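You operate a simulated robot arm through the tools that you are given. There is no shell and no other tool. Be economical: measure what you need, move in short steps, check, and stop when the job is done.

You run a simulated two-armed robot. Do the job below in one go: nothing can be reset, and whatever is moved stays where it is left.

Task
Open the door under the grey handle, fetch the yellow-band small vial and stand it on the shelf behind the door under the grey handle, then shut the handle. Then turn the air in selector of tunnel two to 2. Then lift the lid of the blue bin open. The order counts. Set down upright: yellow-band small vial.

The check looks at the end state, three seconds after you hand in, the way a careful person would. Anything else that was tipped, shoved, dropped, spilled or broken makes it a failure. Lids that push on must go on centred and level and be pressed home; caps that screw on are set level and turned clockwise until they are tight.

Robot
Two 7-joint arms with fingered hands on one trunk, on a base that drives. Base frame: it is fixed to the floor where the robot stands at the start and does not move with it; the origin is under the middle of the robot, x ahead of it, y to its left, z up. Units: mm, rad, N and s.
The left shoulder is at the start at [70, 153, 872], the right one opposite. With the tool pointing down near the work surface each hand reaches from about 100 to 820 mm from the robot's upright axis, wherever it stands, measured 20 degrees to its own side. Places, roughly: air in selector of tunnel two [700, -2200, 1600]; door under the grey handle [1000, -200, 400]; lid of the blue bin [-2100, -2400, 400]; shelf behind the door under the grey handle [1200, 0, 400]; yellow-band small vial (3x3x6 cm) [1300, 0, 1000]. Payload 3.9 kg a hand.
Tool frame (each hand has its own): the origin (TCP) lies between the finger pads and is the grasp point; the fingertips stand 30 mm ahead of it; z points along the fingers, y is the line along which they close. Largest opening 104 mm; the body of the gripper starts 35 mm behind the TCP. The gripper is a hand of 4 fingers: y runs from the thumb to the fingers, the wrist lies at [-17, -104, -178] in the tool frame, and closing takes about 1.5 s.
Orientation is that of the tool frame in the base frame, as [roll, pitch, yaw] about the fixed x, y, z axes, in that order (R = Rz(yaw) Ry(pitch) Rx(roll)). With the fingers straight down and the wrist toward the robot, the tool's x, y and z point along [0, 1, 0], [1, 0, 0] and [0, 0, -1] of the base frame.

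Tools
- The arms move only by the tool servo_tool. It takes "left_commands", "right_commands" or both (then of equal length, played together; a hand with none holds still); each is a list of rows, each a list of 3 entries, a list of its own where there are three numbers: the shift along the tool's x, y, z in units of 50 mm (1.0 is 50 mm), then the turn, a rotation vector about the tool's x, y, z in units of 8 degrees (1.0 is 8 degrees), then the finger opening in mm, from 0 to 104. In form: [[[x, y, z], [wx, wy, wz], fingers], ...]. A call has 1 to 12 rows; each row shifts and turns the commanded pose from where the row before left it, along the tool's axes as they then stand. A call with a number of a shift or a turn outside -1 to 1 is refused whole. Rows are played at 5 a second. More than 50 mm and 0.15 rad between two rows, or a gripper value outside its range, and nothing of the call is played. Where a pose cannot be reached the arm comes as near as it can. A force on the tool above 40 N (or 10 N above the force at the start of the call, whichever is more), or a blocked arm, ends the call early, and 0.2 s more pass. Each finger travels about 72 mm/s and halts on what it meets, pressing with about 24 N; the grip force reading is that of the motor and also rises with nothing between the fingers. The clock runs only during rows and for 0.2 s after the last one: add rows that do not move to give the fingers time. The reply holds the time, the measured pose of the TCP, the force on the tool along the base axes, the opening and the grip force, in the units named above and with some noise, with the torque about the TCP (base axes, N m) and any sound that the robot's microphone picked up.
- Cameras (640 x 400 px; columns grow to the right, rows downward): "scene" is now at [138.1, -24, 1114.6]; the picture's right is [-0.25, -0.97, 0.00], its down [-0.44, 0.11, -0.89] and it looks along [0.86, -0.22, -0.45] (base axes); focal length 257 px, centre (320, 200). "left" rides on the left gripper at [-66, -90, -126] in its tool frame; the picture's right is [-0.78, -0.30, 0.56], its down [0.57, -0.70, 0.42] and it looks along [0.27, 0.65, 0.71] (tool axes); focal length 275 px, centre (320, 200). "right" rides on the right gripper at [66, -90, -126] in its tool frame; the picture's right is [-0.78, 0.30, -0.56], its down [-0.57, -0.70, 0.42] and it looks along [-0.26, 0.65, 0.71] (tool axes); focal length 275 px, centre (320, 200). There is no depth. A picture from a camera that has moved, and an enlarged one, comes with that camera's place and axes in the base frame and with its lens.
- capture(camera): a new picture of that camera. It takes no simulated time.
- slide_trunk(by): slides the trunk up (or, below 0, down) by that many mm; the arms and the scene camera ride with it, the base frame stays. It gives what a move gives, with no picture.
- base_move(legs): drives the robot by 1 to 6 legs, each [ahead, turn to the left] in mm and rad, along the robot's own axes; the way and the turn of a leg run together, so that a leg with both is an arc; at most 1500 mm and 3.142 rad a leg. The arms and the cameras ride along, it lands a little off, and it stops where it bumps. It gives what a move gives.
- preshape(shape, hand): the hand has 4 fingers and takes this shape, open, in about a second: jaw (thumb against the fingers, like two jaws); tri (thumb and two fingers); tip (a fingertip pinch); poke (one finger out to press); point (the index stretched); flat (the hand flat); cup (the hand cupped); fist (a fist). The gripper value then closes the fingers along that shape, each until it touches; the sizes above hold for jaw. It gives what a move gives, with no picture.
- head_to(pan, tilt): turns the head with the scene camera to pan (to the left, within 1.501 rad either way) and tilt (down, from -0.506 to 1.204), counted from straight ahead of the robot. It gives what a move gives.
- zoom(camera, box): a new picture of the part [left, top, right, bottom] of that camera's present view, enlarged. It takes no simulated time.
- job_done(): hands the job in; it is judged then, once.

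Go step by step. Nothing tells you exact positions but the pictures and the camera data: compare them with the known pose of the tool, close in by small moves and look again before you grip or let go. The budget is 165 turns and 122 pictures, counting those below and the enlarged ones. Unless the task says otherwise, let go and move clear before handing in.

The tools are called after "Request:" as a command line: name --argument value ..., lists and objects as JSON in quotes. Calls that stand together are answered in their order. servo_tool: Moves the arms, as the interface text tells. Its arguments: {"type":"object","properties":{"left_commands":{"type":"array","items":{"type":"array"}},"right_commands":{"type":"array","items":{"type":"array"}}},"required":[]} The other tools are called the same way: slide_trunk (by) slides the trunk up or down; preshape (shape, hand) gives the hand a shape; base_move (legs) drives the base; head_to (pan, tilt) turns the head that bears the scene camera; capture (camera) takes a picture; zoom (camera, box) takes an enlarged picture of a part of a camera's view; job_done () hands the job in.

At the start:

```text
time: 0.0
left_position: [602.3, 126.0, 775.0]
left_tcp_rot: [3.141, 0.001, 1.571]
left_wrist_force: [-0.9, -0.1, 0.4]
left_ft_torque: [0.04, -0.01, 0.01]
left_gripper_width: 103.5
left_grip_force: 0.0
left_shape: jaw
right_position: [472.0, -378.3, 844.4]
right_tcp_rot: [-3.14, -0.001, 1.569]
right_wrist_force: [-0.3, 0.6, -0.7]
right_ft_torque: [0.0, 0.01, -0.03]
right_gripper_width: 103.8
right_grip_force: 0.0
right_shape: jaw
trunk travel left (down, up): [-325.0, 615.0]
robot x, y, heading: [1.2, -1.8, -0.002]
head pan, tilt: [-0.253, 0.471]
```

scene: 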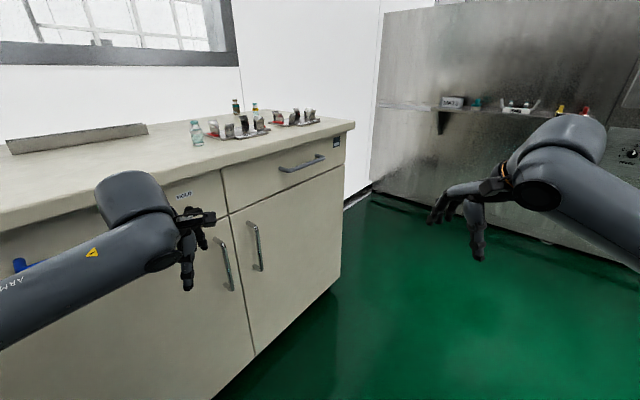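
right: 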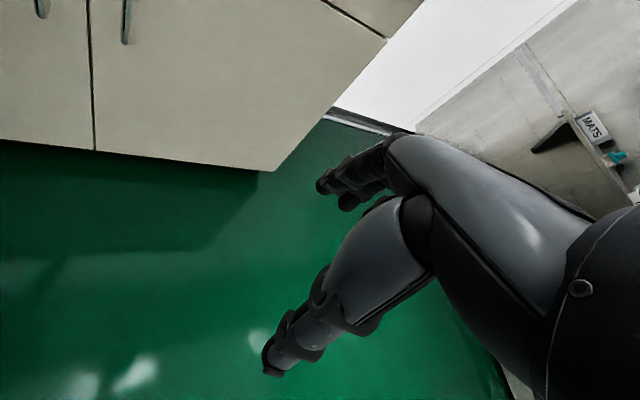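
left: 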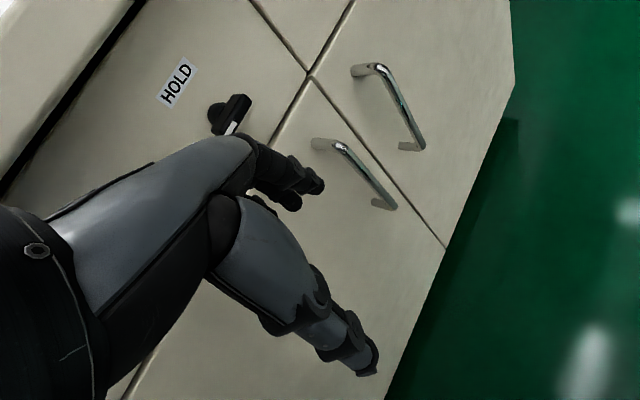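

I see a lab bench with a drawer, doors with silver handles, and vials on top. I'll enlarge the bench views to identify the grey handle and the yellow-band vial.

Request:
zoom --camera "scene" --box '[160, 80, 360, 205]'

Request:
zoom --camera "scene" --box '[120, 130, 360, 280]'

Request:
head_to --pan 0.3 --tilt 0.5

Request:
capture --camera "scene"

```text
3.20 times, centred on (260, 142) of scene
camera zoom: at [138.1, -24.0, 1114.6], right [-0.25, -0.97, 0.0], down [-0.44, 0.11, -0.89], along [0.86, -0.22, -0.45], focal length 821 px, centre (512, 384)
```

zoom: 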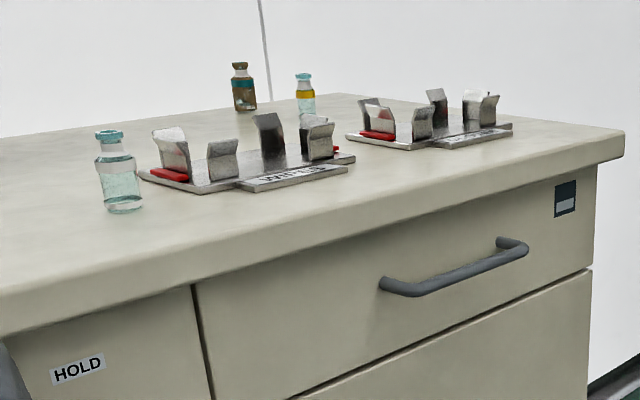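

```text
2.67 times, centred on (240, 205) of scene
camera zoom: at [138.1, -24.0, 1114.6], right [-0.25, -0.97, 0.0], down [-0.44, 0.11, -0.89], along [0.86, -0.22, -0.45], focal length 684 px, centre (533, 187)
```

zoom: 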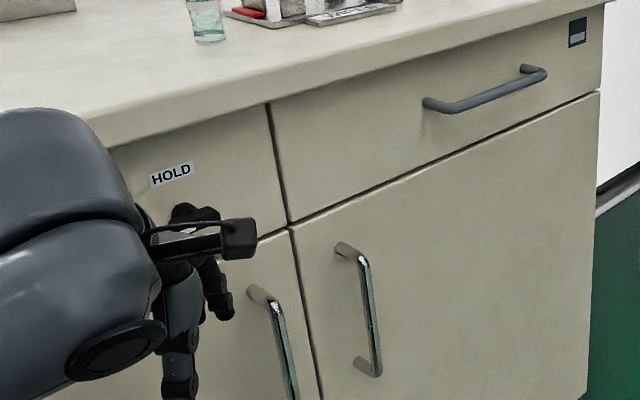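

```text
time: 1.0
left_position: [602.8, 126.9, 775.2]
left_tcp_rot: [-3.141, 0.001, 1.571]
left_wrist_force: [0.3, 0.6, 0.1]
left_ft_torque: [-0.01, 0.01, -0.01]
left_gripper_width: 103.6
left_grip_force: 0.2
left_shape: jaw
right_position: [472.8, -378.1, 844.8]
right_tcp_rot: [-3.141, 0.0, 1.57]
right_wrist_force: [-0.5, 0.6, -0.5]
right_ft_torque: [-0.02, -0.01, 0.0]
right_gripper_width: 103.7
right_grip_force: 0.0
right_shape: jaw
trunk travel left (down, up): [-325.0, 615.0]
robot x, y, heading: [3.4, -4.2, 0.005]
head pan, tilt: [0.3, 0.499]
```

```text
116 pictures are left
camera scene: at [136.4, 25.7, 1112.0], right [0.29, -0.96, 0.0], down [-0.46, -0.14, -0.88], along [0.84, 0.26, -0.48], focal length 257 px, centre (320, 200)
```

scene: 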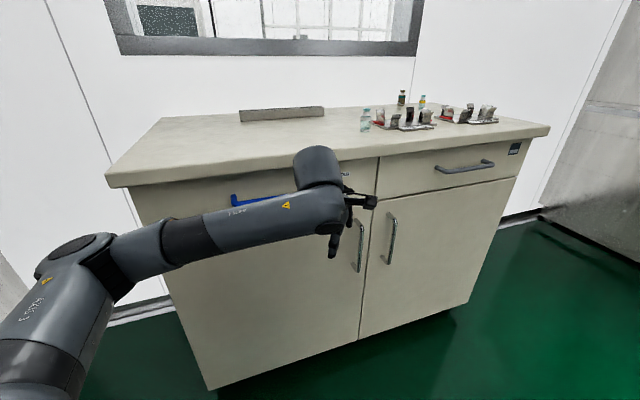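

The grey drawer handle is on the right, so the target door is the right one below it, with a silver handle at its left edge. I'll pull the left arm aside to see the HOLD item and the doors.

Request:
servo_tool --left_commands '[[[1, -1, 0], [0, 0, 0], 103], [[1, -1, 0], [0, 0, 0], 103], [[1, -1, 0], [0, 0, 0], 103], [[1, -1, 0], [0, 0, 0], 103], [[1, 0, 0], [0, 0, 0], 103]]'

Request:
head_to --pan 0.0 --tilt 0.45

Request:
capture --camera "scene"

Request:
zoom --camera "scene" --box '[220, 120, 380, 220]'

```text
refused: row 1 steps farther than a row can; nothing moved
```

```text
time: 1.8
left_position: [603.4, 126.3, 775.0]
left_tcp_rot: [-3.141, 0.0, 1.571]
left_wrist_force: [0.0, 0.3, 0.1]
left_ft_torque: [0.02, 0.01, 0.0]
left_gripper_width: 103.6
left_grip_force: 0.0
left_shape: jaw
right_position: [473.2, -379.0, 844.8]
right_tcp_rot: [-3.142, 0.0, 1.57]
right_wrist_force: [-0.5, 0.3, -0.4]
right_ft_torque: [-0.04, 0.01, -0.02]
right_gripper_width: 103.9
right_grip_force: 0.0
right_shape: jaw
trunk travel left (down, up): [-325.0, 615.0]
robot x, y, heading: [0.7, 1.1, 0.001]
head pan, tilt: [0.0, 0.45]
```

```text
115 pictures are left
camera scene: at [141.4, -1.0, 1116.4], right [0.0, -1.0, 0.0], down [-0.44, 0.0, -0.9], along [0.9, 0.0, -0.44], focal length 257 px, centre (320, 200)
```

scene: 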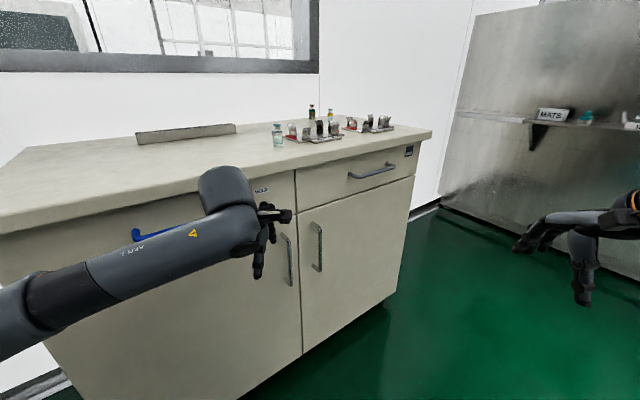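

```text
4.00 times, centred on (300, 170) of scene
camera zoom: at [141.4, -1.0, 1116.4], right [0.0, -1.0, 0.0], down [-0.44, 0.0, -0.9], along [0.9, 0.0, -0.44], focal length 1026 px, centre (400, 320)
```

zoom: 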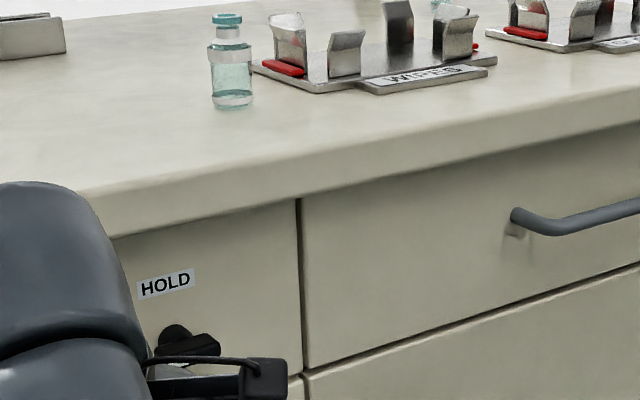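

The bench stands turned with its left end nearer to me. I'll move the left arm aside in smaller steps.

Request:
servo_tool --left_commands '[[[0, -1, 0], [0, 0, 0], 103], [[0, -1, 0], [0, 0, 0], 103], [[0, -1, 0], [0, 0, 0], 103], [[0, -1, 0], [0, 0, 0], 103], [[1, 0, 0], [0, 0, 0], 103], [[1, 0, 0], [0, 0, 0], 103], [[1, 0, 0], [0, 0, 0], 103]]'

Request:
capture --camera "scene"

Request:
zoom --camera "scene" --box '[200, 150, 440, 300]'

```text
time: 3.4
left_position: [466.5, 273.0, 772.8]
left_tcp_rot: [3.141, 0.0, 1.57]
left_wrist_force: [0.4, 0.3, 0.0]
left_ft_torque: [-0.01, -0.03, 0.02]
left_gripper_width: 103.0
left_grip_force: 0.1
left_shape: jaw
left hand out of reach, approached as far as the arm can: row 3, 4, 5
right_position: [473.5, -377.5, 846.1]
right_tcp_rot: [3.141, 0.001, 1.573]
right_wrist_force: [-0.2, 0.0, -0.1]
right_ft_torque: [0.0, 0.0, -0.04]
right_gripper_width: 103.7
right_grip_force: 0.1
right_shape: jaw
trunk travel left (down, up): [-325.0, 615.0]
robot x, y, heading: [2.5, 0.1, 0.0]
head pan, tilt: [0.0, 0.45]
```

```text
113 pictures are left
camera scene: at [141.2, -0.1, 1116.5], right [0.0, -1.0, 0.0], down [-0.44, 0.0, -0.9], along [0.9, 0.0, -0.44], focal length 257 px, centre (320, 200)
```

scene: 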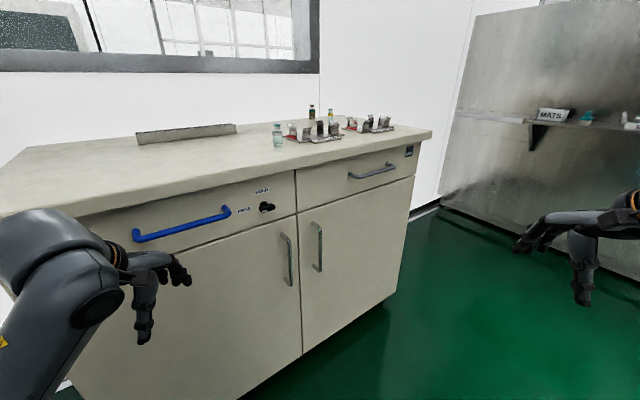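

```text
2.67 times, centred on (320, 225) of scene
camera zoom: at [141.2, -0.1, 1116.5], right [0.0, -1.0, 0.0], down [-0.44, 0.0, -0.9], along [0.9, 0.0, -0.44], focal length 684 px, centre (320, 133)
```

zoom: 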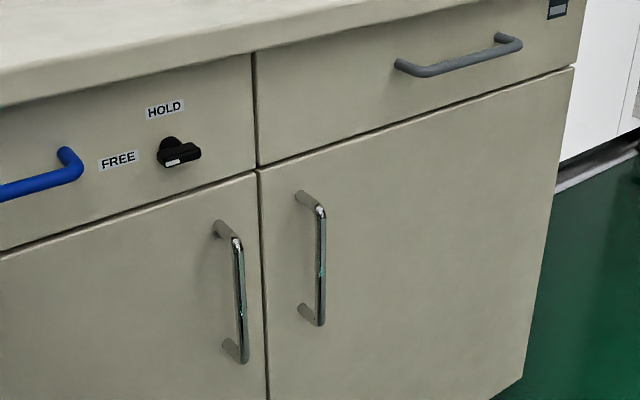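

The knob's white mark points to FREE, so nothing needs unlocking. I take the right door to span roughly (865,75) to (1226,-425) with the bench face yawed ~36°, so I'll drive round to face it squarely, left of the door.

Request:
base_move --legs '[[0, -0.676], [350, 0], [0, 1.3]]'

Request:
capture --camera "scene"

Request:
zoom --camera "scene" --box '[240, 120, 480, 270]'

```text
time: 9.4
left_position: [711.5, 82.6, 774.1]
left_tcp_rot: [3.131, 0.011, 1.616]
left_wrist_force: [4.5, -8.0, 1.6]
left_ft_torque: [0.32, 0.46, -0.56]
left_gripper_width: 103.1
left_grip_force: 0.1
left_shape: jaw
right_position: [778.5, -550.3, 845.3]
right_tcp_rot: [3.139, -0.001, 1.667]
right_wrist_force: [0.8, 0.4, 0.1]
right_ft_torque: [-0.01, -0.03, 0.05]
right_gripper_width: 103.8
right_grip_force: 0.1
right_shape: jaw
trunk travel left (down, up): [-325.0, 615.0]
robot x, y, heading: [270.8, -219.4, 0.085]
head pan, tilt: [0.0, 0.45]
stopped in leg 3: the force on the tool passed its limit at 90 N (the readings are from after the stop); the commanded pose is now the measured one
```

```text
111 pictures are left
camera scene: at [412.1, -208.0, 1116.5], right [0.08, -1.0, 0.0], down [-0.43, -0.04, -0.9], along [0.9, 0.08, -0.44], focal length 257 px, centre (320, 200)
```

scene: 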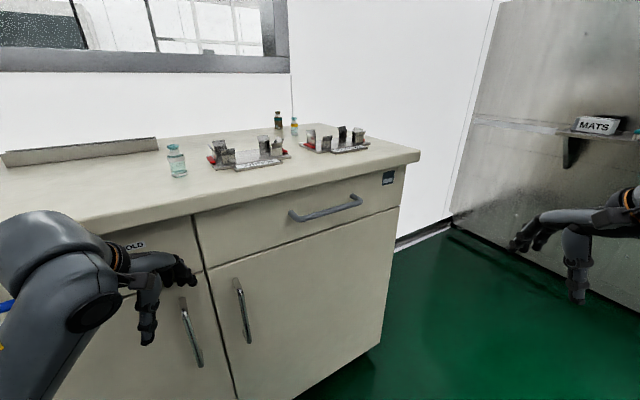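

```text
2.67 times, centred on (360, 195) of scene
camera zoom: at [412.1, -208.0, 1116.5], right [0.08, -1.0, 0.0], down [-0.43, -0.04, -0.9], along [0.9, 0.08, -0.44], focal length 684 px, centre (213, 213)
```

zoom: 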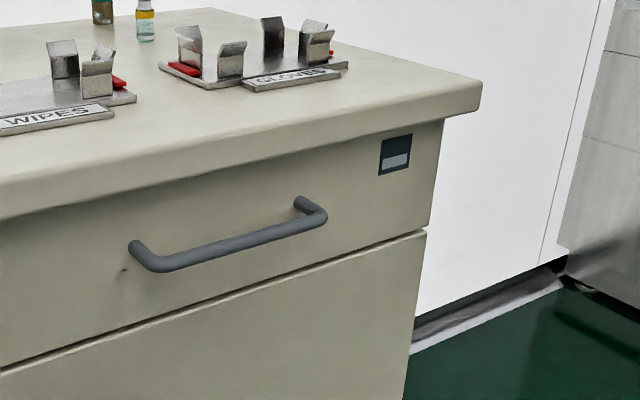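

The left hand touched something near the knob as I turned. I'll check with the left camera, then back off along the way it came.

Request:
capture --camera "left"

Request:
base_move --legs '[[0, -0.25]]'

Request:
capture --camera "scene"

Request:
zoom --camera "scene" --box '[60, 160, 260, 285]'

```text
109 pictures are left
camera left: at [624.7, 12.9, 899.0], right [-0.26, -0.8, -0.55], down [-0.72, 0.54, -0.44], along [0.64, 0.29, -0.71], focal length 275 px, centre (320, 200)
```

left: 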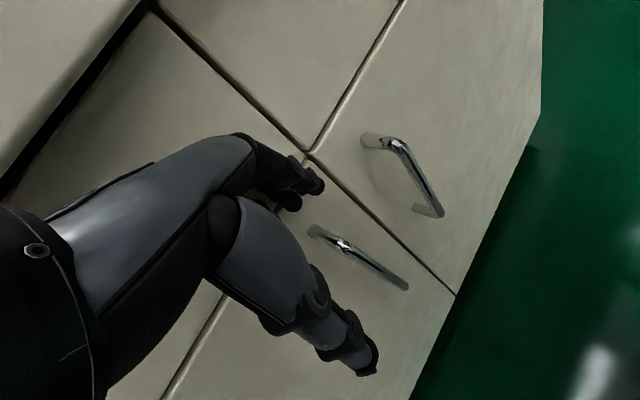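

```text
time: 10.7
left_position: [772.4, -33.5, 773.2]
left_tcp_rot: [3.131, 0.013, 1.374]
left_wrist_force: [0.3, -0.7, -0.7]
left_ft_torque: [-0.02, 0.04, -0.02]
left_gripper_width: 103.0
left_grip_force: 0.1
left_shape: jaw
right_position: [681.5, -665.1, 843.7]
right_tcp_rot: [-3.141, -0.001, 1.42]
right_wrist_force: [-0.3, -0.2, 0.3]
right_ft_torque: [0.06, 0.01, 0.0]
right_gripper_width: 104.2
right_grip_force: 0.0
right_shape: jaw
trunk travel left (down, up): [-325.0, 615.0]
robot x, y, heading: [275.0, -220.6, -0.162]
head pan, tilt: [0.0, 0.45]
```

```text
108 pictures are left
camera scene: at [410.7, -242.7, 1116.4], right [-0.16, -0.99, 0.0], down [-0.43, 0.07, -0.9], along [0.89, -0.14, -0.44], focal length 257 px, centre (320, 200)
```

scene: 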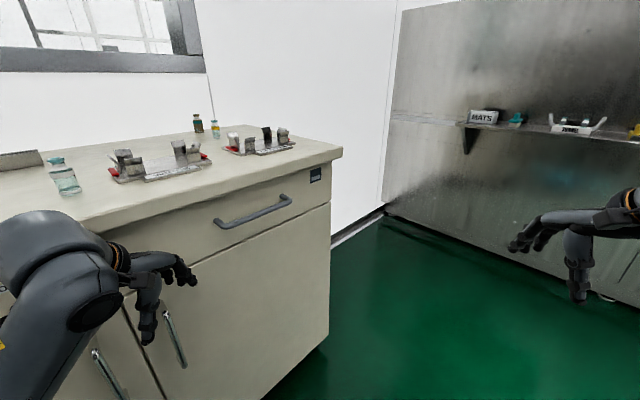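

```text
3.20 times, centred on (160, 222) of scene
camera zoom: at [410.7, -242.7, 1116.4], right [-0.16, -0.99, 0.0], down [-0.43, 0.07, -0.9], along [0.89, -0.14, -0.44], focal length 821 px, centre (832, 128)
```

zoom: 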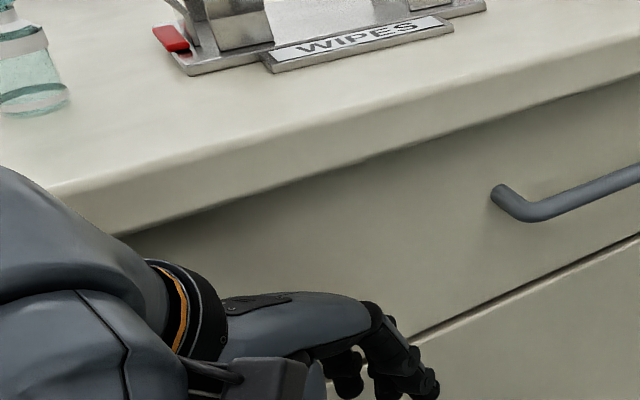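

I'll back off before turning so that the hands clear the bench, then look at the knob.

Request:
base_move --legs '[[-250, 0], [0, 0.78]]'

Request:
capture --camera "scene"

Request:
zoom --camera "scene" --box '[200, 150, 440, 300]'

```text
time: 14.6
left_position: [250.0, 305.2, 773.1]
left_tcp_rot: [3.133, 0.012, 2.152]
left_wrist_force: [1.2, 0.0, 1.0]
left_ft_torque: [0.0, 0.0, 0.02]
left_gripper_width: 102.9
left_grip_force: 0.0
left_shape: jaw
right_position: [629.0, -207.8, 845.8]
right_tcp_rot: [3.141, -0.002, 2.197]
right_wrist_force: [-0.8, -0.2, 0.1]
right_ft_torque: [0.0, -0.02, 0.0]
right_gripper_width: 103.9
right_grip_force: 0.1
right_shape: jaw
trunk travel left (down, up): [-325.0, 615.0]
robot x, y, heading: [28.6, -178.6, 0.62]
head pan, tilt: [0.0, 0.45]
```

```text
106 pictures are left
camera scene: at [139.4, -96.9, 1116.4], right [0.58, -0.82, 0.0], down [-0.35, -0.25, -0.9], along [0.73, 0.52, -0.44], focal length 257 px, centre (320, 200)
```

scene: 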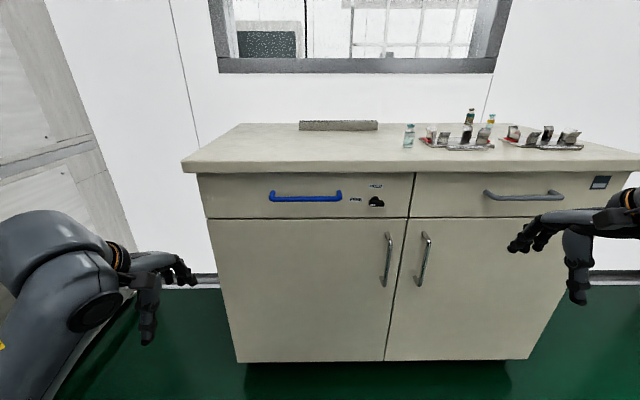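

```text
2.67 times, centred on (320, 225) of scene
camera zoom: at [139.4, -96.9, 1116.4], right [0.58, -0.82, 0.0], down [-0.35, -0.25, -0.9], along [0.73, 0.52, -0.44], focal length 684 px, centre (320, 133)
```

zoom: 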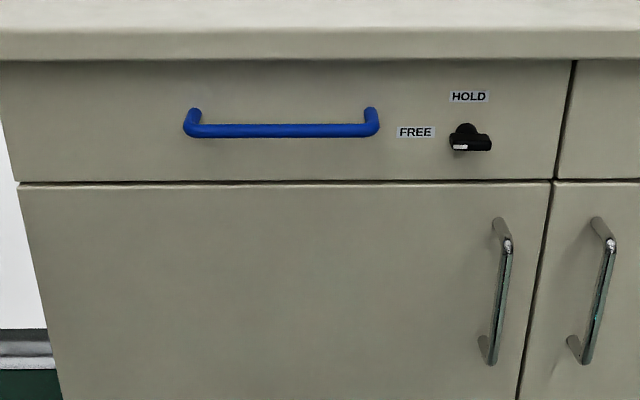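

The view is now square on: the right door's bar is ~58 mm right of the seam, ~50 mm off the face, z 510–675, and the knob is untouched. I'll turn the right hand so the fingers point at the door with a horizontal pinch.

Request:
servo_tool --right_commands '[[[0, 0, 0], [-0.577, 0.577, 0.577], 90], [[0, 0, 0], [-0.577, 0.577, 0.577], 90], [[0, 0, 0], [-0.577, 0.577, 0.577], 90], [[0, 0, 0], [-0.577, 0.577, 0.577], 90], [[0, 0, 0], [-0.577, 0.577, 0.577], 90], [[0, 0, 0], [-0.577, 0.577, 0.577], 90], [[0, 0, 0], [-0.577, 0.577, 0.577], 90], [[0, 0, 0], [-0.577, 0.577, 0.577], 90]]'

Request:
servo_tool --right_commands '[[[0, 0, 0], [-0.577, 0.577, 0.577], 90], [[0, 0, 0], [-0.577, 0.577, 0.577], 90], [[0, 0, 0], [-0.577, 0.577, 0.577], 90], [[0, 0, 0], [-0.577, 0.577, 0.577], 90], [[0, 0, 0], [-0.577, 0.577, 0.577], 90], [[0, 0, 0], [-0.577, 0.577, 0.577], 90], [[0, 0, 0], [-0.577, 0.577, 0.577], 90]]'

Request:
capture --camera "scene"

Request:
capture --camera "right"

```text
time: 16.4
left_position: [251.6, 306.6, 773.7]
left_tcp_rot: [3.13, 0.014, 2.153]
left_wrist_force: [0.4, -0.1, 0.0]
left_ft_torque: [-0.01, -0.03, -0.01]
left_gripper_width: 103.0
left_grip_force: 0.0
left_shape: jaw
right_position: [629.8, -207.5, 844.5]
right_tcp_rot: [2.65, -0.787, 1.716]
right_wrist_force: [-0.3, -0.9, -0.8]
right_ft_torque: [0.0, 0.01, 0.01]
right_gripper_width: 90.1
right_grip_force: 0.0
right_shape: jaw
trunk travel left (down, up): [-325.0, 615.0]
robot x, y, heading: [25.4, -174.1, 0.615]
head pan, tilt: [0.0, 0.45]
```

```text
time: 18.0
left_position: [252.2, 305.3, 773.7]
left_tcp_rot: [3.132, 0.012, 2.153]
left_wrist_force: [1.0, -0.1, 0.9]
left_ft_torque: [-0.01, 0.01, 0.02]
left_gripper_width: 103.3
left_grip_force: 0.0
left_shape: jaw
right_position: [630.0, -199.5, 828.6]
right_tcp_rot: [2.357, -1.517, 1.455]
right_wrist_force: [0.2, 0.1, -0.5]
right_ft_torque: [0.01, -0.02, 0.02]
right_gripper_width: 90.1
right_grip_force: 0.1
right_shape: jaw
right hand out of reach, approached as far as the arm can: row 4, 5
trunk travel left (down, up): [-325.0, 615.0]
robot x, y, heading: [28.3, -178.6, 0.615]
head pan, tilt: [0.0, 0.45]
```

```text
104 pictures are left
camera scene: at [139.7, -96.8, 1116.5], right [0.58, -0.82, 0.0], down [-0.36, -0.25, -0.9], along [0.73, 0.52, -0.44], focal length 257 px, centre (320, 200)
```

scene: 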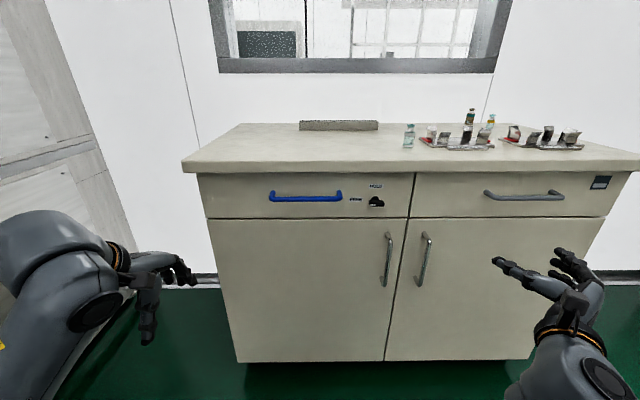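

```text
103 pictures are left
camera right: at [476.0, -204.4, 893.8], right [-0.26, -0.62, -0.74], down [-0.11, 0.78, -0.61], along [0.96, -0.08, -0.27], focal length 275 px, centre (320, 200)
```

right: 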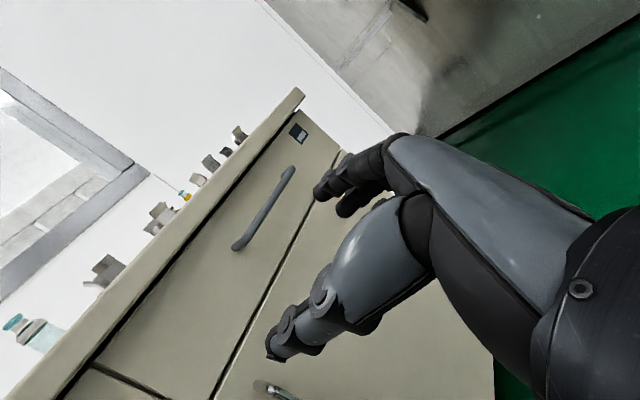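

The hand now points at the door. I'll lower the trunk so the hand is level with the bar and look from the hand.

Request:
slide_trunk --by -225

Request:
servo_tool --right_commands '[[[0, -0.9, 0], [0, 0, 0], 80], [[0, 0, 0.8], [0, 0, 0], 80], [[0, 0, 0], [0, 0, 0], 80]]'

Request:
capture --camera "scene"

Request:
capture --camera "right"

```text
time: 20.3
left_position: [250.8, 305.9, 548.9]
left_tcp_rot: [3.131, 0.012, 2.15]
left_wrist_force: [-0.1, -0.7, -0.1]
left_ft_torque: [-0.01, -0.03, -0.01]
left_gripper_width: 103.0
left_grip_force: 0.1
left_shape: jaw
right_position: [629.1, -201.7, 602.8]
right_tcp_rot: [2.37, -1.516, 1.44]
right_wrist_force: [-0.4, -0.2, 0.3]
right_ft_torque: [0.02, 0.01, -0.03]
right_gripper_width: 90.1
right_grip_force: 0.1
right_shape: jaw
trunk travel left (down, up): [-100.0, 840.0]
robot x, y, heading: [22.2, -177.5, 0.616]
head pan, tilt: [0.0, 0.45]
```

```text
time: 21.1
left_position: [250.7, 305.1, 547.4]
left_tcp_rot: [3.134, 0.012, 2.149]
left_wrist_force: [0.7, 0.1, 0.2]
left_ft_torque: [-0.01, -0.02, 0.02]
left_gripper_width: 103.0
left_grip_force: 0.1
left_shape: jaw
right_position: [633.4, -140.0, 600.5]
right_tcp_rot: [2.378, -1.514, 1.434]
right_wrist_force: [-0.6, 0.7, 0.6]
right_ft_torque: [0.01, 0.03, -0.01]
right_gripper_width: 80.1
right_grip_force: 0.1
right_shape: jaw
trunk travel left (down, up): [-100.0, 840.0]
robot x, y, heading: [28.0, -176.8, 0.621]
head pan, tilt: [0.0, 0.45]
```

```text
102 pictures are left
camera scene: at [139.5, -97.0, 891.5], right [0.58, -0.82, 0.0], down [-0.36, -0.25, -0.9], along [0.73, 0.52, -0.44], focal length 257 px, centre (320, 200)
```

scene: 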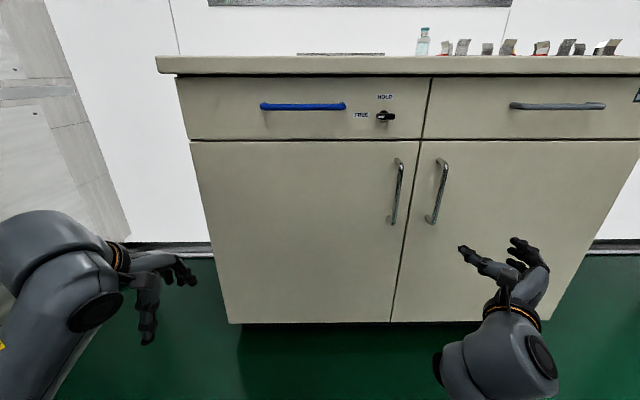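

```text
101 pictures are left
camera right: at [479.5, -145.5, 665.5], right [-0.26, -0.62, -0.74], down [-0.11, 0.78, -0.62], along [0.96, -0.08, -0.27], focal length 275 px, centre (320, 200)
```

right: 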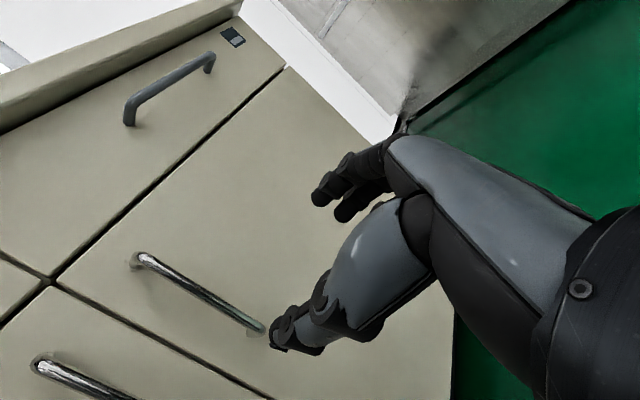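

TCP is in line with the bar sideways (s≈58) and ~240 mm short. I'll drive ahead most of that and check.

Request:
base_move --legs '[[170, 0]]'

Request:
capture --camera "right"

Request:
zoom --camera "scene" --box '[380, 180, 620, 330]'

```text
time: 22.6
left_position: [391.0, 405.0, 549.0]
left_tcp_rot: [3.132, 0.014, 2.151]
left_wrist_force: [-0.2, -1.0, -0.1]
left_ft_torque: [-0.01, 0.0, 0.02]
left_gripper_width: 103.1
left_grip_force: 0.1
left_shape: jaw
right_position: [772.3, -41.6, 598.6]
right_tcp_rot: [2.385, -1.516, 1.427]
right_wrist_force: [-0.3, -0.1, -0.9]
right_ft_torque: [-0.04, 0.0, 0.0]
right_gripper_width: 80.3
right_grip_force: 0.1
right_shape: jaw
trunk travel left (down, up): [-100.0, 840.0]
robot x, y, heading: [163.7, -82.0, 0.62]
head pan, tilt: [0.0, 0.45]
```

```text
100 pictures are left
camera right: at [619.2, -46.5, 665.4], right [-0.26, -0.62, -0.74], down [-0.11, 0.78, -0.62], along [0.96, -0.08, -0.27], focal length 275 px, centre (320, 200)
```

right: 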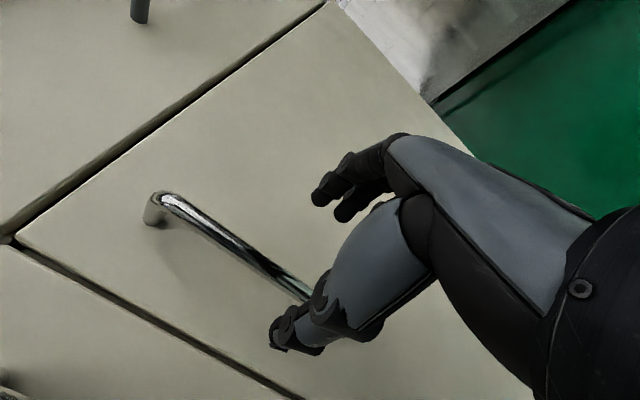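

```text
2.67 times, centred on (500, 255) of scene
camera zoom: at [279.2, 2.1, 891.4], right [0.58, -0.82, 0.0], down [-0.35, -0.25, -0.9], along [0.73, 0.52, -0.44], focal length 684 px, centre (-160, 53)
```

zoom: 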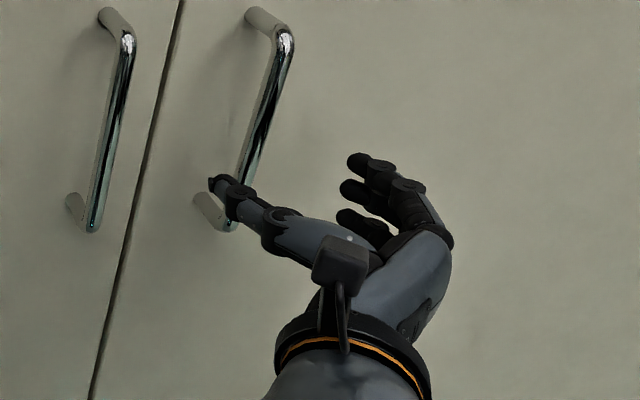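

The bar lies between thumb and fingers, ~70 mm ahead. I'll advance and look before gripping.

Request:
servo_tool --right_commands '[[[0, 0, 0.5], [0, 0, 0], 80], [[0, 0.05, 0.5], [0, 0, 0], 80], [[0, 0, 0.4], [0, 0, 0], 80], [[0, 0, 0], [0, 0, 0], 80]]'

Request:
capture --camera "right"

Request:
zoom --camera "scene" --box '[380, 180, 620, 330]'

```text
time: 23.6
left_position: [391.2, 402.5, 548.4]
left_tcp_rot: [3.132, 0.013, 2.148]
left_wrist_force: [0.6, -0.4, 0.9]
left_ft_torque: [-0.01, -0.01, 0.01]
left_gripper_width: 103.1
left_grip_force: 0.0
left_shape: jaw
right_position: [827.7, -6.0, 597.7]
right_tcp_rot: [2.392, -1.514, 1.407]
right_wrist_force: [-17.2, -6.0, -0.9]
right_ft_torque: [0.12, -0.17, -0.67]
right_gripper_width: 77.8
right_grip_force: 0.1
right_shape: jaw
trunk travel left (down, up): [-100.0, 840.0]
robot x, y, heading: [162.0, -83.1, 0.614]
head pan, tilt: [0.0, 0.45]
stopped in row 4 (right hand): the force on the tool passed its limit at 44 N (the readings are from after the stop); the commanded pose is now the measured one
```

```text
98 pictures are left
camera right: at [674.6, -9.2, 664.1], right [-0.27, -0.62, -0.74], down [-0.1, 0.78, -0.62], along [0.96, -0.09, -0.27], focal length 275 px, centre (320, 200)
```

right: 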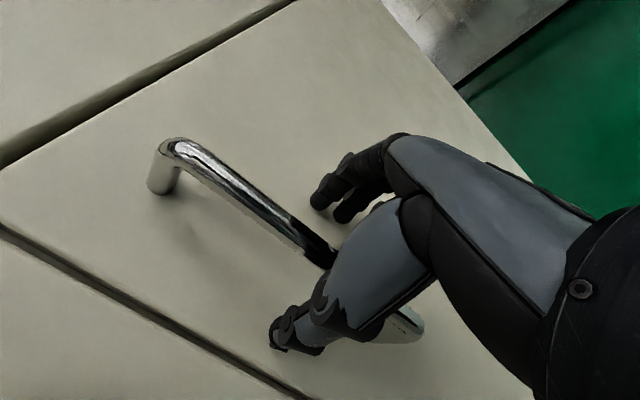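

```text
2.67 times, centred on (500, 255) of scene
camera zoom: at [277.8, 0.2, 891.7], right [0.57, -0.82, 0.0], down [-0.36, -0.25, -0.9], along [0.74, 0.52, -0.43], focal length 684 px, centre (-160, 53)
```

zoom: 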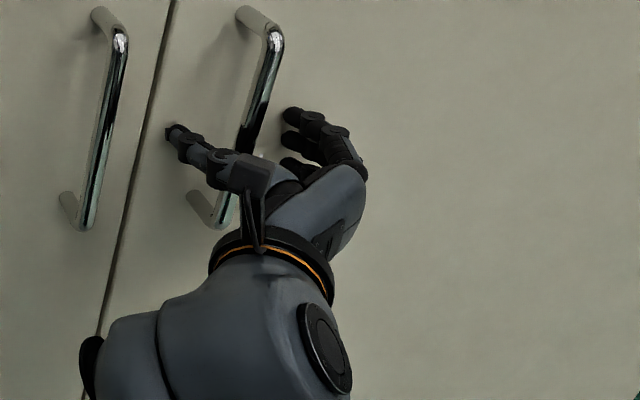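

The fingertips touched the door with the bar between thumb and fingers. I'll back off 10 mm and close.

Request:
servo_tool --right_commands '[[[0, 0, -0.25], [0, 0, 0], 70], [[0, 0, 0], [0, 0, 0], 0], [[0, 0, 0], [0, 0, 0], 0], [[0, 0, 0], [0, 0, 0], 0], [[0, 0, 0], [0, 0, 0], 0], [[0, 0, 0], [0, 0, 0], 0], [[0, 0, 0], [0, 0, 0], 0], [[0, 0, 0], [0, 0, 0], 0]]'

Request:
capture --camera "right"

```text
time: 25.4
left_position: [392.2, 403.4, 547.7]
left_tcp_rot: [3.13, 0.015, 2.147]
left_wrist_force: [0.7, 0.3, 0.1]
left_ft_torque: [-0.03, 0.01, -0.05]
left_gripper_width: 102.8
left_grip_force: 0.0
left_shape: jaw
right_position: [818.3, -10.7, 597.6]
right_tcp_rot: [2.39, -1.513, 1.412]
right_wrist_force: [-13.4, 16.0, -2.1]
right_ft_torque: [0.01, 0.01, 0.07]
right_gripper_width: 6.6
right_grip_force: 24.1
right_shape: jaw
trunk travel left (down, up): [-100.0, 840.0]
robot x, y, heading: [165.3, -81.9, 0.612]
head pan, tilt: [0.0, 0.45]
```

```text
96 pictures are left
camera right: at [664.8, -14.6, 664.2], right [-0.26, -0.62, -0.74], down [-0.1, 0.78, -0.62], along [0.96, -0.09, -0.27], focal length 275 px, centre (320, 200)
```

right: 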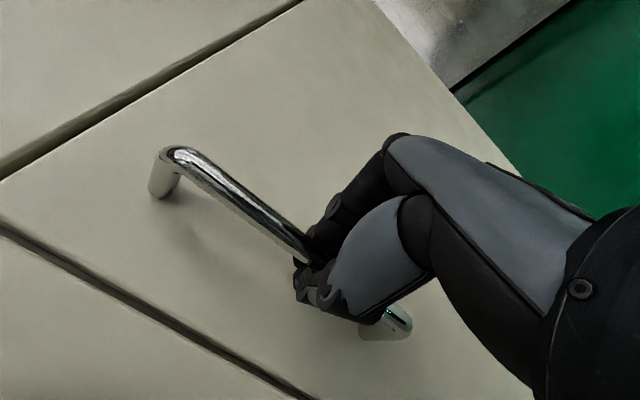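

The bar is gripped. I'll pull the door open along its arc, turning the hand with it, starting with a short test.

Request:
servo_tool --right_commands '[[[0, 0.02, -0.2], [0.14, 0, 0], 0], [[0, 0.02, -0.43], [0.286, 0, 0], 0], [[0, 0.02, -0.43], [0.286, 0, 0], 0], [[0, 0.02, -0.43], [0.286, 0, 0], 0], [[0, 0, 0], [0, 0, 0], 0]]'

Request:
capture --camera "scene"

```text
time: 26.6
left_position: [392.9, 404.1, 546.8]
left_tcp_rot: [3.132, 0.012, 2.148]
left_wrist_force: [-0.4, 0.0, -0.3]
left_ft_torque: [0.0, 0.04, 0.01]
left_gripper_width: 103.3
left_grip_force: 0.0
left_shape: jaw
right_position: [766.8, -64.5, 605.0]
right_tcp_rot: [2.275, -1.492, 1.665]
right_wrist_force: [-12.1, 10.1, -19.5]
right_ft_torque: [-0.11, -0.13, 0.02]
right_gripper_width: 8.2
right_grip_force: 24.5
right_shape: jaw
trunk travel left (down, up): [-100.0, 840.0]
robot x, y, heading: [162.8, -80.5, 0.612]
head pan, tilt: [0.0, 0.45]
```

```text
95 pictures are left
camera scene: at [279.9, 2.0, 891.0], right [0.57, -0.82, 0.0], down [-0.36, -0.25, -0.9], along [0.74, 0.52, -0.44], focal length 257 px, centre (320, 200)
```

scene: 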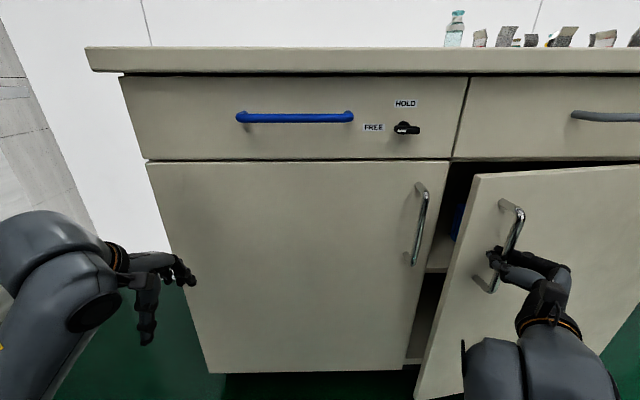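

The door is moving freely. I'll continue the arc, correcting the slight rise.

Request:
servo_tool --right_commands '[[[-0.06, 0.02, -0.43], [0.286, 0, 0], 0], [[-0.06, 0.02, -0.43], [0.286, 0, 0], 0], [[-0.05, 0.02, -0.43], [0.286, 0, 0], 0], [[-0.05, 0.02, -0.43], [0.286, 0, 0], 0], [[-0.04, 0.02, -0.43], [0.286, 0, 0], 0], [[-0.04, 0.02, -0.43], [0.286, 0, 0], 0], [[0, 0, 0], [0, 0, 0], 0]]'

Request:
servo_tool --right_commands '[[[-0.03, 0.02, -0.43], [0.286, 0, 0], 0], [[-0.03, 0.02, -0.43], [0.286, 0, 0], 0], [[-0.03, 0.02, -0.43], [0.286, 0, 0], 0], [[-0.03, 0.02, -0.43], [0.286, 0, 0], 0], [[-0.03, 0.02, -0.43], [0.286, 0, 0], 0], [[-0.03, 0.02, -0.43], [0.286, 0, 0], 0], [[0, 0, 0], [0, 0, 0], 0]]'

Request:
capture --camera "scene"

```text
time: 27.5
left_position: [388.5, 405.3, 549.0]
left_tcp_rot: [3.129, 0.013, 2.152]
left_wrist_force: [-0.4, 0.0, -0.3]
left_ft_torque: [-0.01, 0.0, 0.0]
left_gripper_width: 103.2
left_grip_force: 0.1
left_shape: jaw
right_position: [751.3, -90.1, 599.0]
right_tcp_rot: [2.575, -1.513, 1.412]
right_wrist_force: [-21.0, 16.6, 3.6]
right_ft_torque: [0.08, 0.06, 0.06]
right_gripper_width: 10.3
right_grip_force: 24.2
right_shape: jaw
right hand out of reach, approached as far as the arm can: row 1, 2, 3, 4
trunk travel left (down, up): [-100.0, 840.0]
robot x, y, heading: [166.2, -78.2, 0.626]
head pan, tilt: [0.0, 0.45]
stopped in row 4 (right hand): the force on the tool passed its limit at 43 N (the readings are from after the stop); the commanded pose is now the measured one
```

```text
time: 27.8
left_position: [390.0, 403.4, 548.6]
left_tcp_rot: [3.131, 0.012, 2.146]
left_wrist_force: [-0.5, 0.0, 0.4]
left_ft_torque: [0.01, -0.02, 0.02]
left_gripper_width: 103.3
left_grip_force: 0.1
left_shape: jaw
right_position: [747.9, -87.9, 595.7]
right_tcp_rot: [2.442, -1.49, 1.552]
right_wrist_force: [-7.5, 5.3, 3.8]
right_ft_torque: [0.03, 0.08, -0.09]
right_gripper_width: 5.0
right_grip_force: 24.0
right_shape: jaw
right hand out of reach, approached as far as the arm can: row 1
trunk travel left (down, up): [-100.0, 840.0]
robot x, y, heading: [164.5, -78.7, 0.62]
head pan, tilt: [0.0, 0.45]
stopped in row 1 (right hand): the arm was blocked; the commanded pose is now the measured one
```

```text
94 pictures are left
camera scene: at [277.2, 2.6, 891.6], right [0.58, -0.81, 0.0], down [-0.35, -0.25, -0.9], along [0.73, 0.52, -0.44], focal length 257 px, centre (320, 200)
```

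scene: 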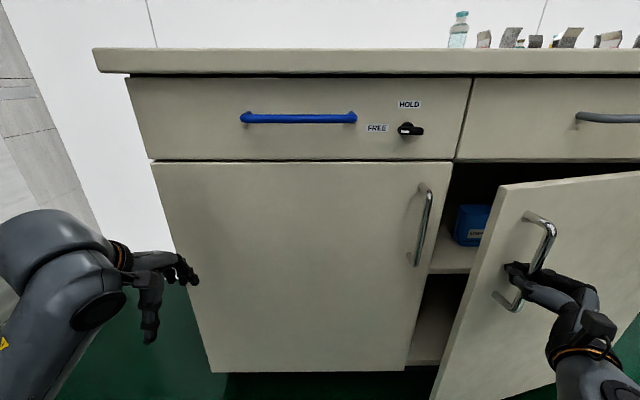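

The arm ran out of reach pulling back, so the base will help: small backing arcs to the right that follow the bar.

Request:
base_move --legs '[[-46, -0.055]]'

Request:
base_move --legs '[[-38, -0.08]]'

Request:
capture --camera "scene"

```text
time: 28.5
left_position: [388.2, 398.9, 548.2]
left_tcp_rot: [3.132, 0.014, 2.147]
left_wrist_force: [-0.1, -0.1, 0.3]
left_ft_torque: [0.01, 0.01, -0.02]
left_gripper_width: 103.2
left_grip_force: 0.0
left_shape: jaw
right_position: [744.2, -92.9, 594.9]
right_tcp_rot: [2.354, -1.47, 1.64]
right_wrist_force: [-3.6, 2.8, 0.8]
right_ft_torque: [-0.01, 0.07, -0.08]
right_gripper_width: 4.4
right_grip_force: 24.1
right_shape: jaw
trunk travel left (down, up): [-100.0, 840.0]
robot x, y, heading: [160.5, -80.2, 0.616]
head pan, tilt: [0.0, 0.45]
stopped in leg 1: the robot was blocked; the commanded pose is now the measured one
```

```text
time: 29.4
left_position: [393.0, 358.3, 548.0]
left_tcp_rot: [3.132, 0.015, 2.064]
left_wrist_force: [0.8, 0.1, 0.3]
left_ft_torque: [0.03, -0.03, 0.01]
left_gripper_width: 103.0
left_grip_force: 0.1
left_shape: jaw
right_position: [707.5, -158.0, 596.9]
right_tcp_rot: [2.345, -1.469, 1.571]
right_wrist_force: [-24.3, 14.1, -1.2]
right_ft_torque: [-0.01, -0.03, -0.03]
right_gripper_width: 7.2
right_grip_force: 23.7
right_shape: jaw
trunk travel left (down, up): [-100.0, 840.0]
robot x, y, heading: [126.7, -103.8, 0.536]
head pan, tilt: [0.0, 0.45]
```

```text
93 pictures are left
camera scene: at [245.4, -31.0, 891.6], right [0.51, -0.86, 0.0], down [-0.37, -0.22, -0.9], along [0.77, 0.46, -0.43], focal length 257 px, centre (320, 200)
```

scene: 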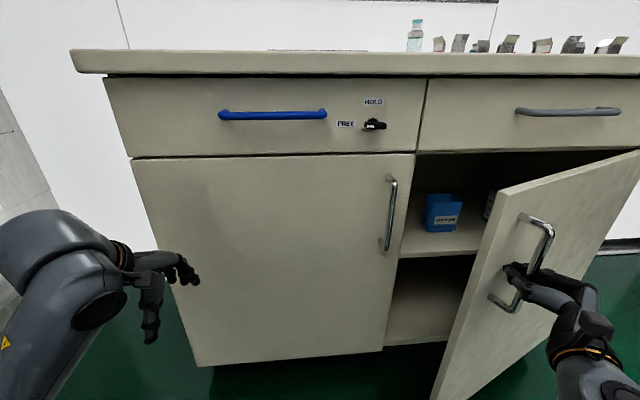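

Works well: the door is at ~22° and the shelf with a blue box is visible. Continuing the same way.

Request:
base_move --legs '[[-27, -0.078], [-11, -0.128]]'

Request:
base_move --legs '[[16, -0.154]]'

Request:
capture --camera "scene"

```text
time: 30.9
left_position: [449.4, 276.2, 548.0]
left_tcp_rot: [3.133, 0.011, 1.86]
left_wrist_force: [0.7, 0.2, 0.0]
left_ft_torque: [0.02, 0.02, 0.02]
left_gripper_width: 103.1
left_grip_force: 0.0
left_shape: jaw
right_position: [650.9, -295.9, 594.0]
right_tcp_rot: [2.353, -1.47, 1.357]
right_wrist_force: [-0.6, -0.2, -0.4]
right_ft_torque: [-0.01, -0.03, 0.01]
right_gripper_width: 2.6
right_grip_force: 23.5
right_shape: jaw
trunk travel left (down, up): [-100.0, 840.0]
robot x, y, heading: [94.6, -121.1, 0.33]
head pan, tilt: [0.0, 0.45]
```

```text
time: 31.9
left_position: [520.5, 221.4, 549.1]
left_tcp_rot: [3.133, 0.011, 1.706]
left_wrist_force: [-0.1, -0.7, -0.4]
left_ft_torque: [0.0, -0.01, -0.02]
left_gripper_width: 103.0
left_grip_force: 0.0
left_shape: jaw
right_position: [635.6, -373.2, 594.4]
right_tcp_rot: [2.357, -1.469, 1.201]
right_wrist_force: [3.9, -0.4, 1.0]
right_ft_torque: [0.01, 0.01, -0.01]
right_gripper_width: 3.8
right_grip_force: 23.7
right_shape: jaw
trunk travel left (down, up): [-100.0, 840.0]
robot x, y, heading: [108.0, -115.0, 0.182]
head pan, tilt: [0.0, 0.45]
```

```text
92 pictures are left
camera scene: at [247.2, -92.4, 891.4], right [0.18, -0.98, 0.0], down [-0.43, -0.08, -0.9], along [0.89, 0.16, -0.44], focal length 257 px, centre (320, 200)
```

scene: 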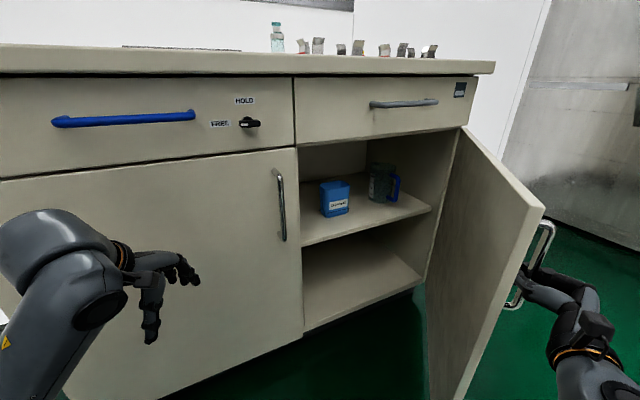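

The door is open roughly 50°. I'll release the bar, draw the hand back, then push the door wider from the inside.

Request:
servo_tool --right_commands '[[[0, 0, 0], [0, 0, 0], 90], [[0, 0, 0], [0, 0, 0], 90], [[0, 0, 0], [0, 0, 0], 90], [[0, 0, 0], [0, 0, 0], 90], [[0, 0, 0], [0, 0, 0], 90], [[0, 0, 0], [0, 0, 0], 90]]'

Request:
capture --camera "right"

Request:
zoom --camera "scene" --box '[400, 150, 640, 300]'

```text
time: 33.3
left_position: [521.5, 222.0, 547.3]
left_tcp_rot: [3.134, 0.011, 1.707]
left_wrist_force: [-0.6, 0.4, -0.6]
left_ft_torque: [0.02, 0.0, 0.0]
left_gripper_width: 103.5
left_grip_force: 0.1
left_shape: jaw
right_position: [633.8, -373.7, 594.6]
right_tcp_rot: [2.346, -1.47, 1.213]
right_wrist_force: [-1.4, 0.1, -0.2]
right_ft_torque: [0.03, -0.01, -0.03]
right_gripper_width: 90.3
right_grip_force: 0.0
right_shape: jaw
trunk travel left (down, up): [-100.0, 840.0]
robot x, y, heading: [111.3, -115.6, 0.181]
head pan, tilt: [0.0, 0.45]
```

```text
91 pictures are left
camera right: at [485.5, -337.0, 661.7], right [-0.42, -0.57, -0.71], down [0.08, 0.76, -0.65], along [0.91, -0.33, -0.27], focal length 275 px, centre (320, 200)
```

right: 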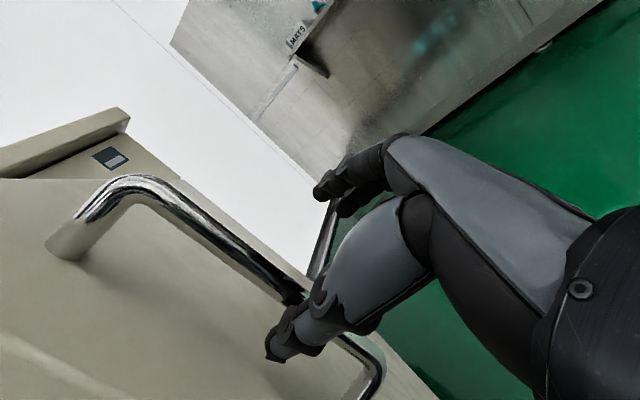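

```text
2.67 times, centred on (520, 225) of scene
camera zoom: at [247.0, -92.2, 891.4], right [0.18, -0.98, 0.0], down [-0.43, -0.08, -0.9], along [0.89, 0.16, -0.44], focal length 684 px, centre (-213, 133)
```

zoom: 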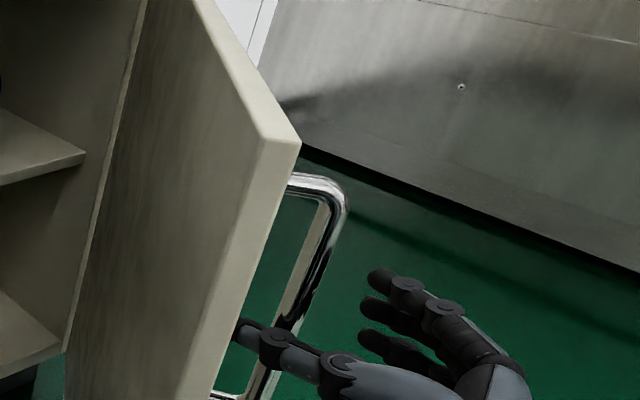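

The thumb sits behind the bar, so I'll withdraw along the finger direction first, then with the base.

Request:
servo_tool --right_commands '[[[0, 0, -0.6], [0, 0, 0], 95], [[0, 0, -0.6], [0, 0, 0], 95], [[0, 0, -0.6], [0, 0, 0], 95], [[0, 0, 0], [0, 0, 0], 95]]'

Request:
capture --camera "scene"

```text
time: 34.3
left_position: [519.7, 221.7, 547.5]
left_tcp_rot: [3.131, 0.01, 1.706]
left_wrist_force: [0.4, -0.2, 0.2]
left_ft_torque: [-0.02, 0.03, 0.03]
left_gripper_width: 102.9
left_grip_force: 0.0
left_shape: jaw
right_position: [634.2, -373.0, 593.8]
right_tcp_rot: [2.349, -1.47, 1.21]
right_wrist_force: [-1.1, -0.1, 0.3]
right_ft_torque: [0.0, -0.04, -0.02]
right_gripper_width: 94.6
right_grip_force: 0.1
right_shape: jaw
right hand out of reach, approached as far as the arm can: row 1, 2, 3
trunk travel left (down, up): [-100.0, 840.0]
robot x, y, heading: [106.1, -112.8, 0.186]
head pan, tilt: [0.0, 0.45]
```

```text
89 pictures are left
camera scene: at [247.0, -92.2, 891.4], right [0.18, -0.98, 0.0], down [-0.43, -0.08, -0.9], along [0.89, 0.16, -0.44], focal length 257 px, centre (320, 200)
```

scene: 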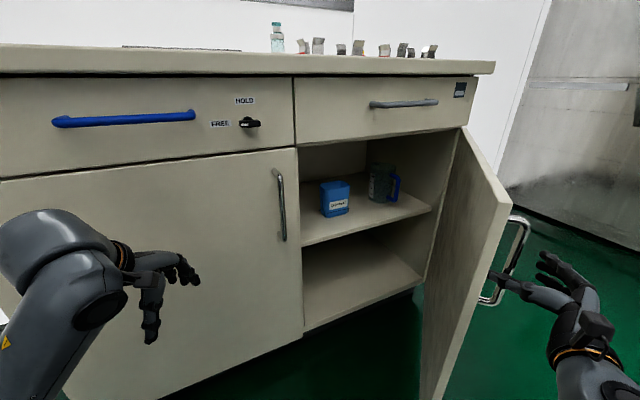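

The arm can't fold back, so the base will back off 120 mm.

Request:
base_move --legs '[[-120, 0]]'

Request:
capture --camera "scene"

```text
time: 35.5
left_position: [401.9, 199.5, 549.0]
left_tcp_rot: [3.132, 0.011, 1.706]
left_wrist_force: [-0.4, -0.1, 0.3]
left_ft_torque: [-0.01, 0.0, 0.07]
left_gripper_width: 103.4
left_grip_force: 0.1
left_shape: jaw
right_position: [517.1, -395.2, 595.4]
right_tcp_rot: [2.346, -1.468, 1.211]
right_wrist_force: [-0.3, -0.6, -0.2]
right_ft_torque: [0.01, 0.0, -0.02]
right_gripper_width: 94.7
right_grip_force: 0.0
right_shape: jaw
trunk travel left (down, up): [-100.0, 840.0]
robot x, y, heading: [-7.8, -140.7, 0.181]
head pan, tilt: [0.0, 0.45]
```

```text
88 pictures are left
camera scene: at [128.9, -114.0, 891.5], right [0.18, -0.98, 0.0], down [-0.43, -0.08, -0.9], along [0.89, 0.16, -0.44], focal length 257 px, centre (320, 200)
```

scene: 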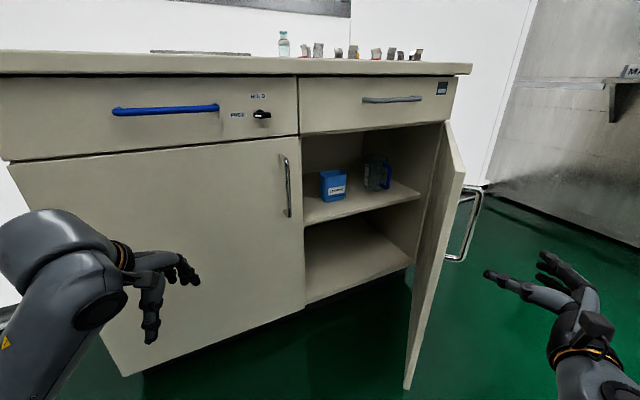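

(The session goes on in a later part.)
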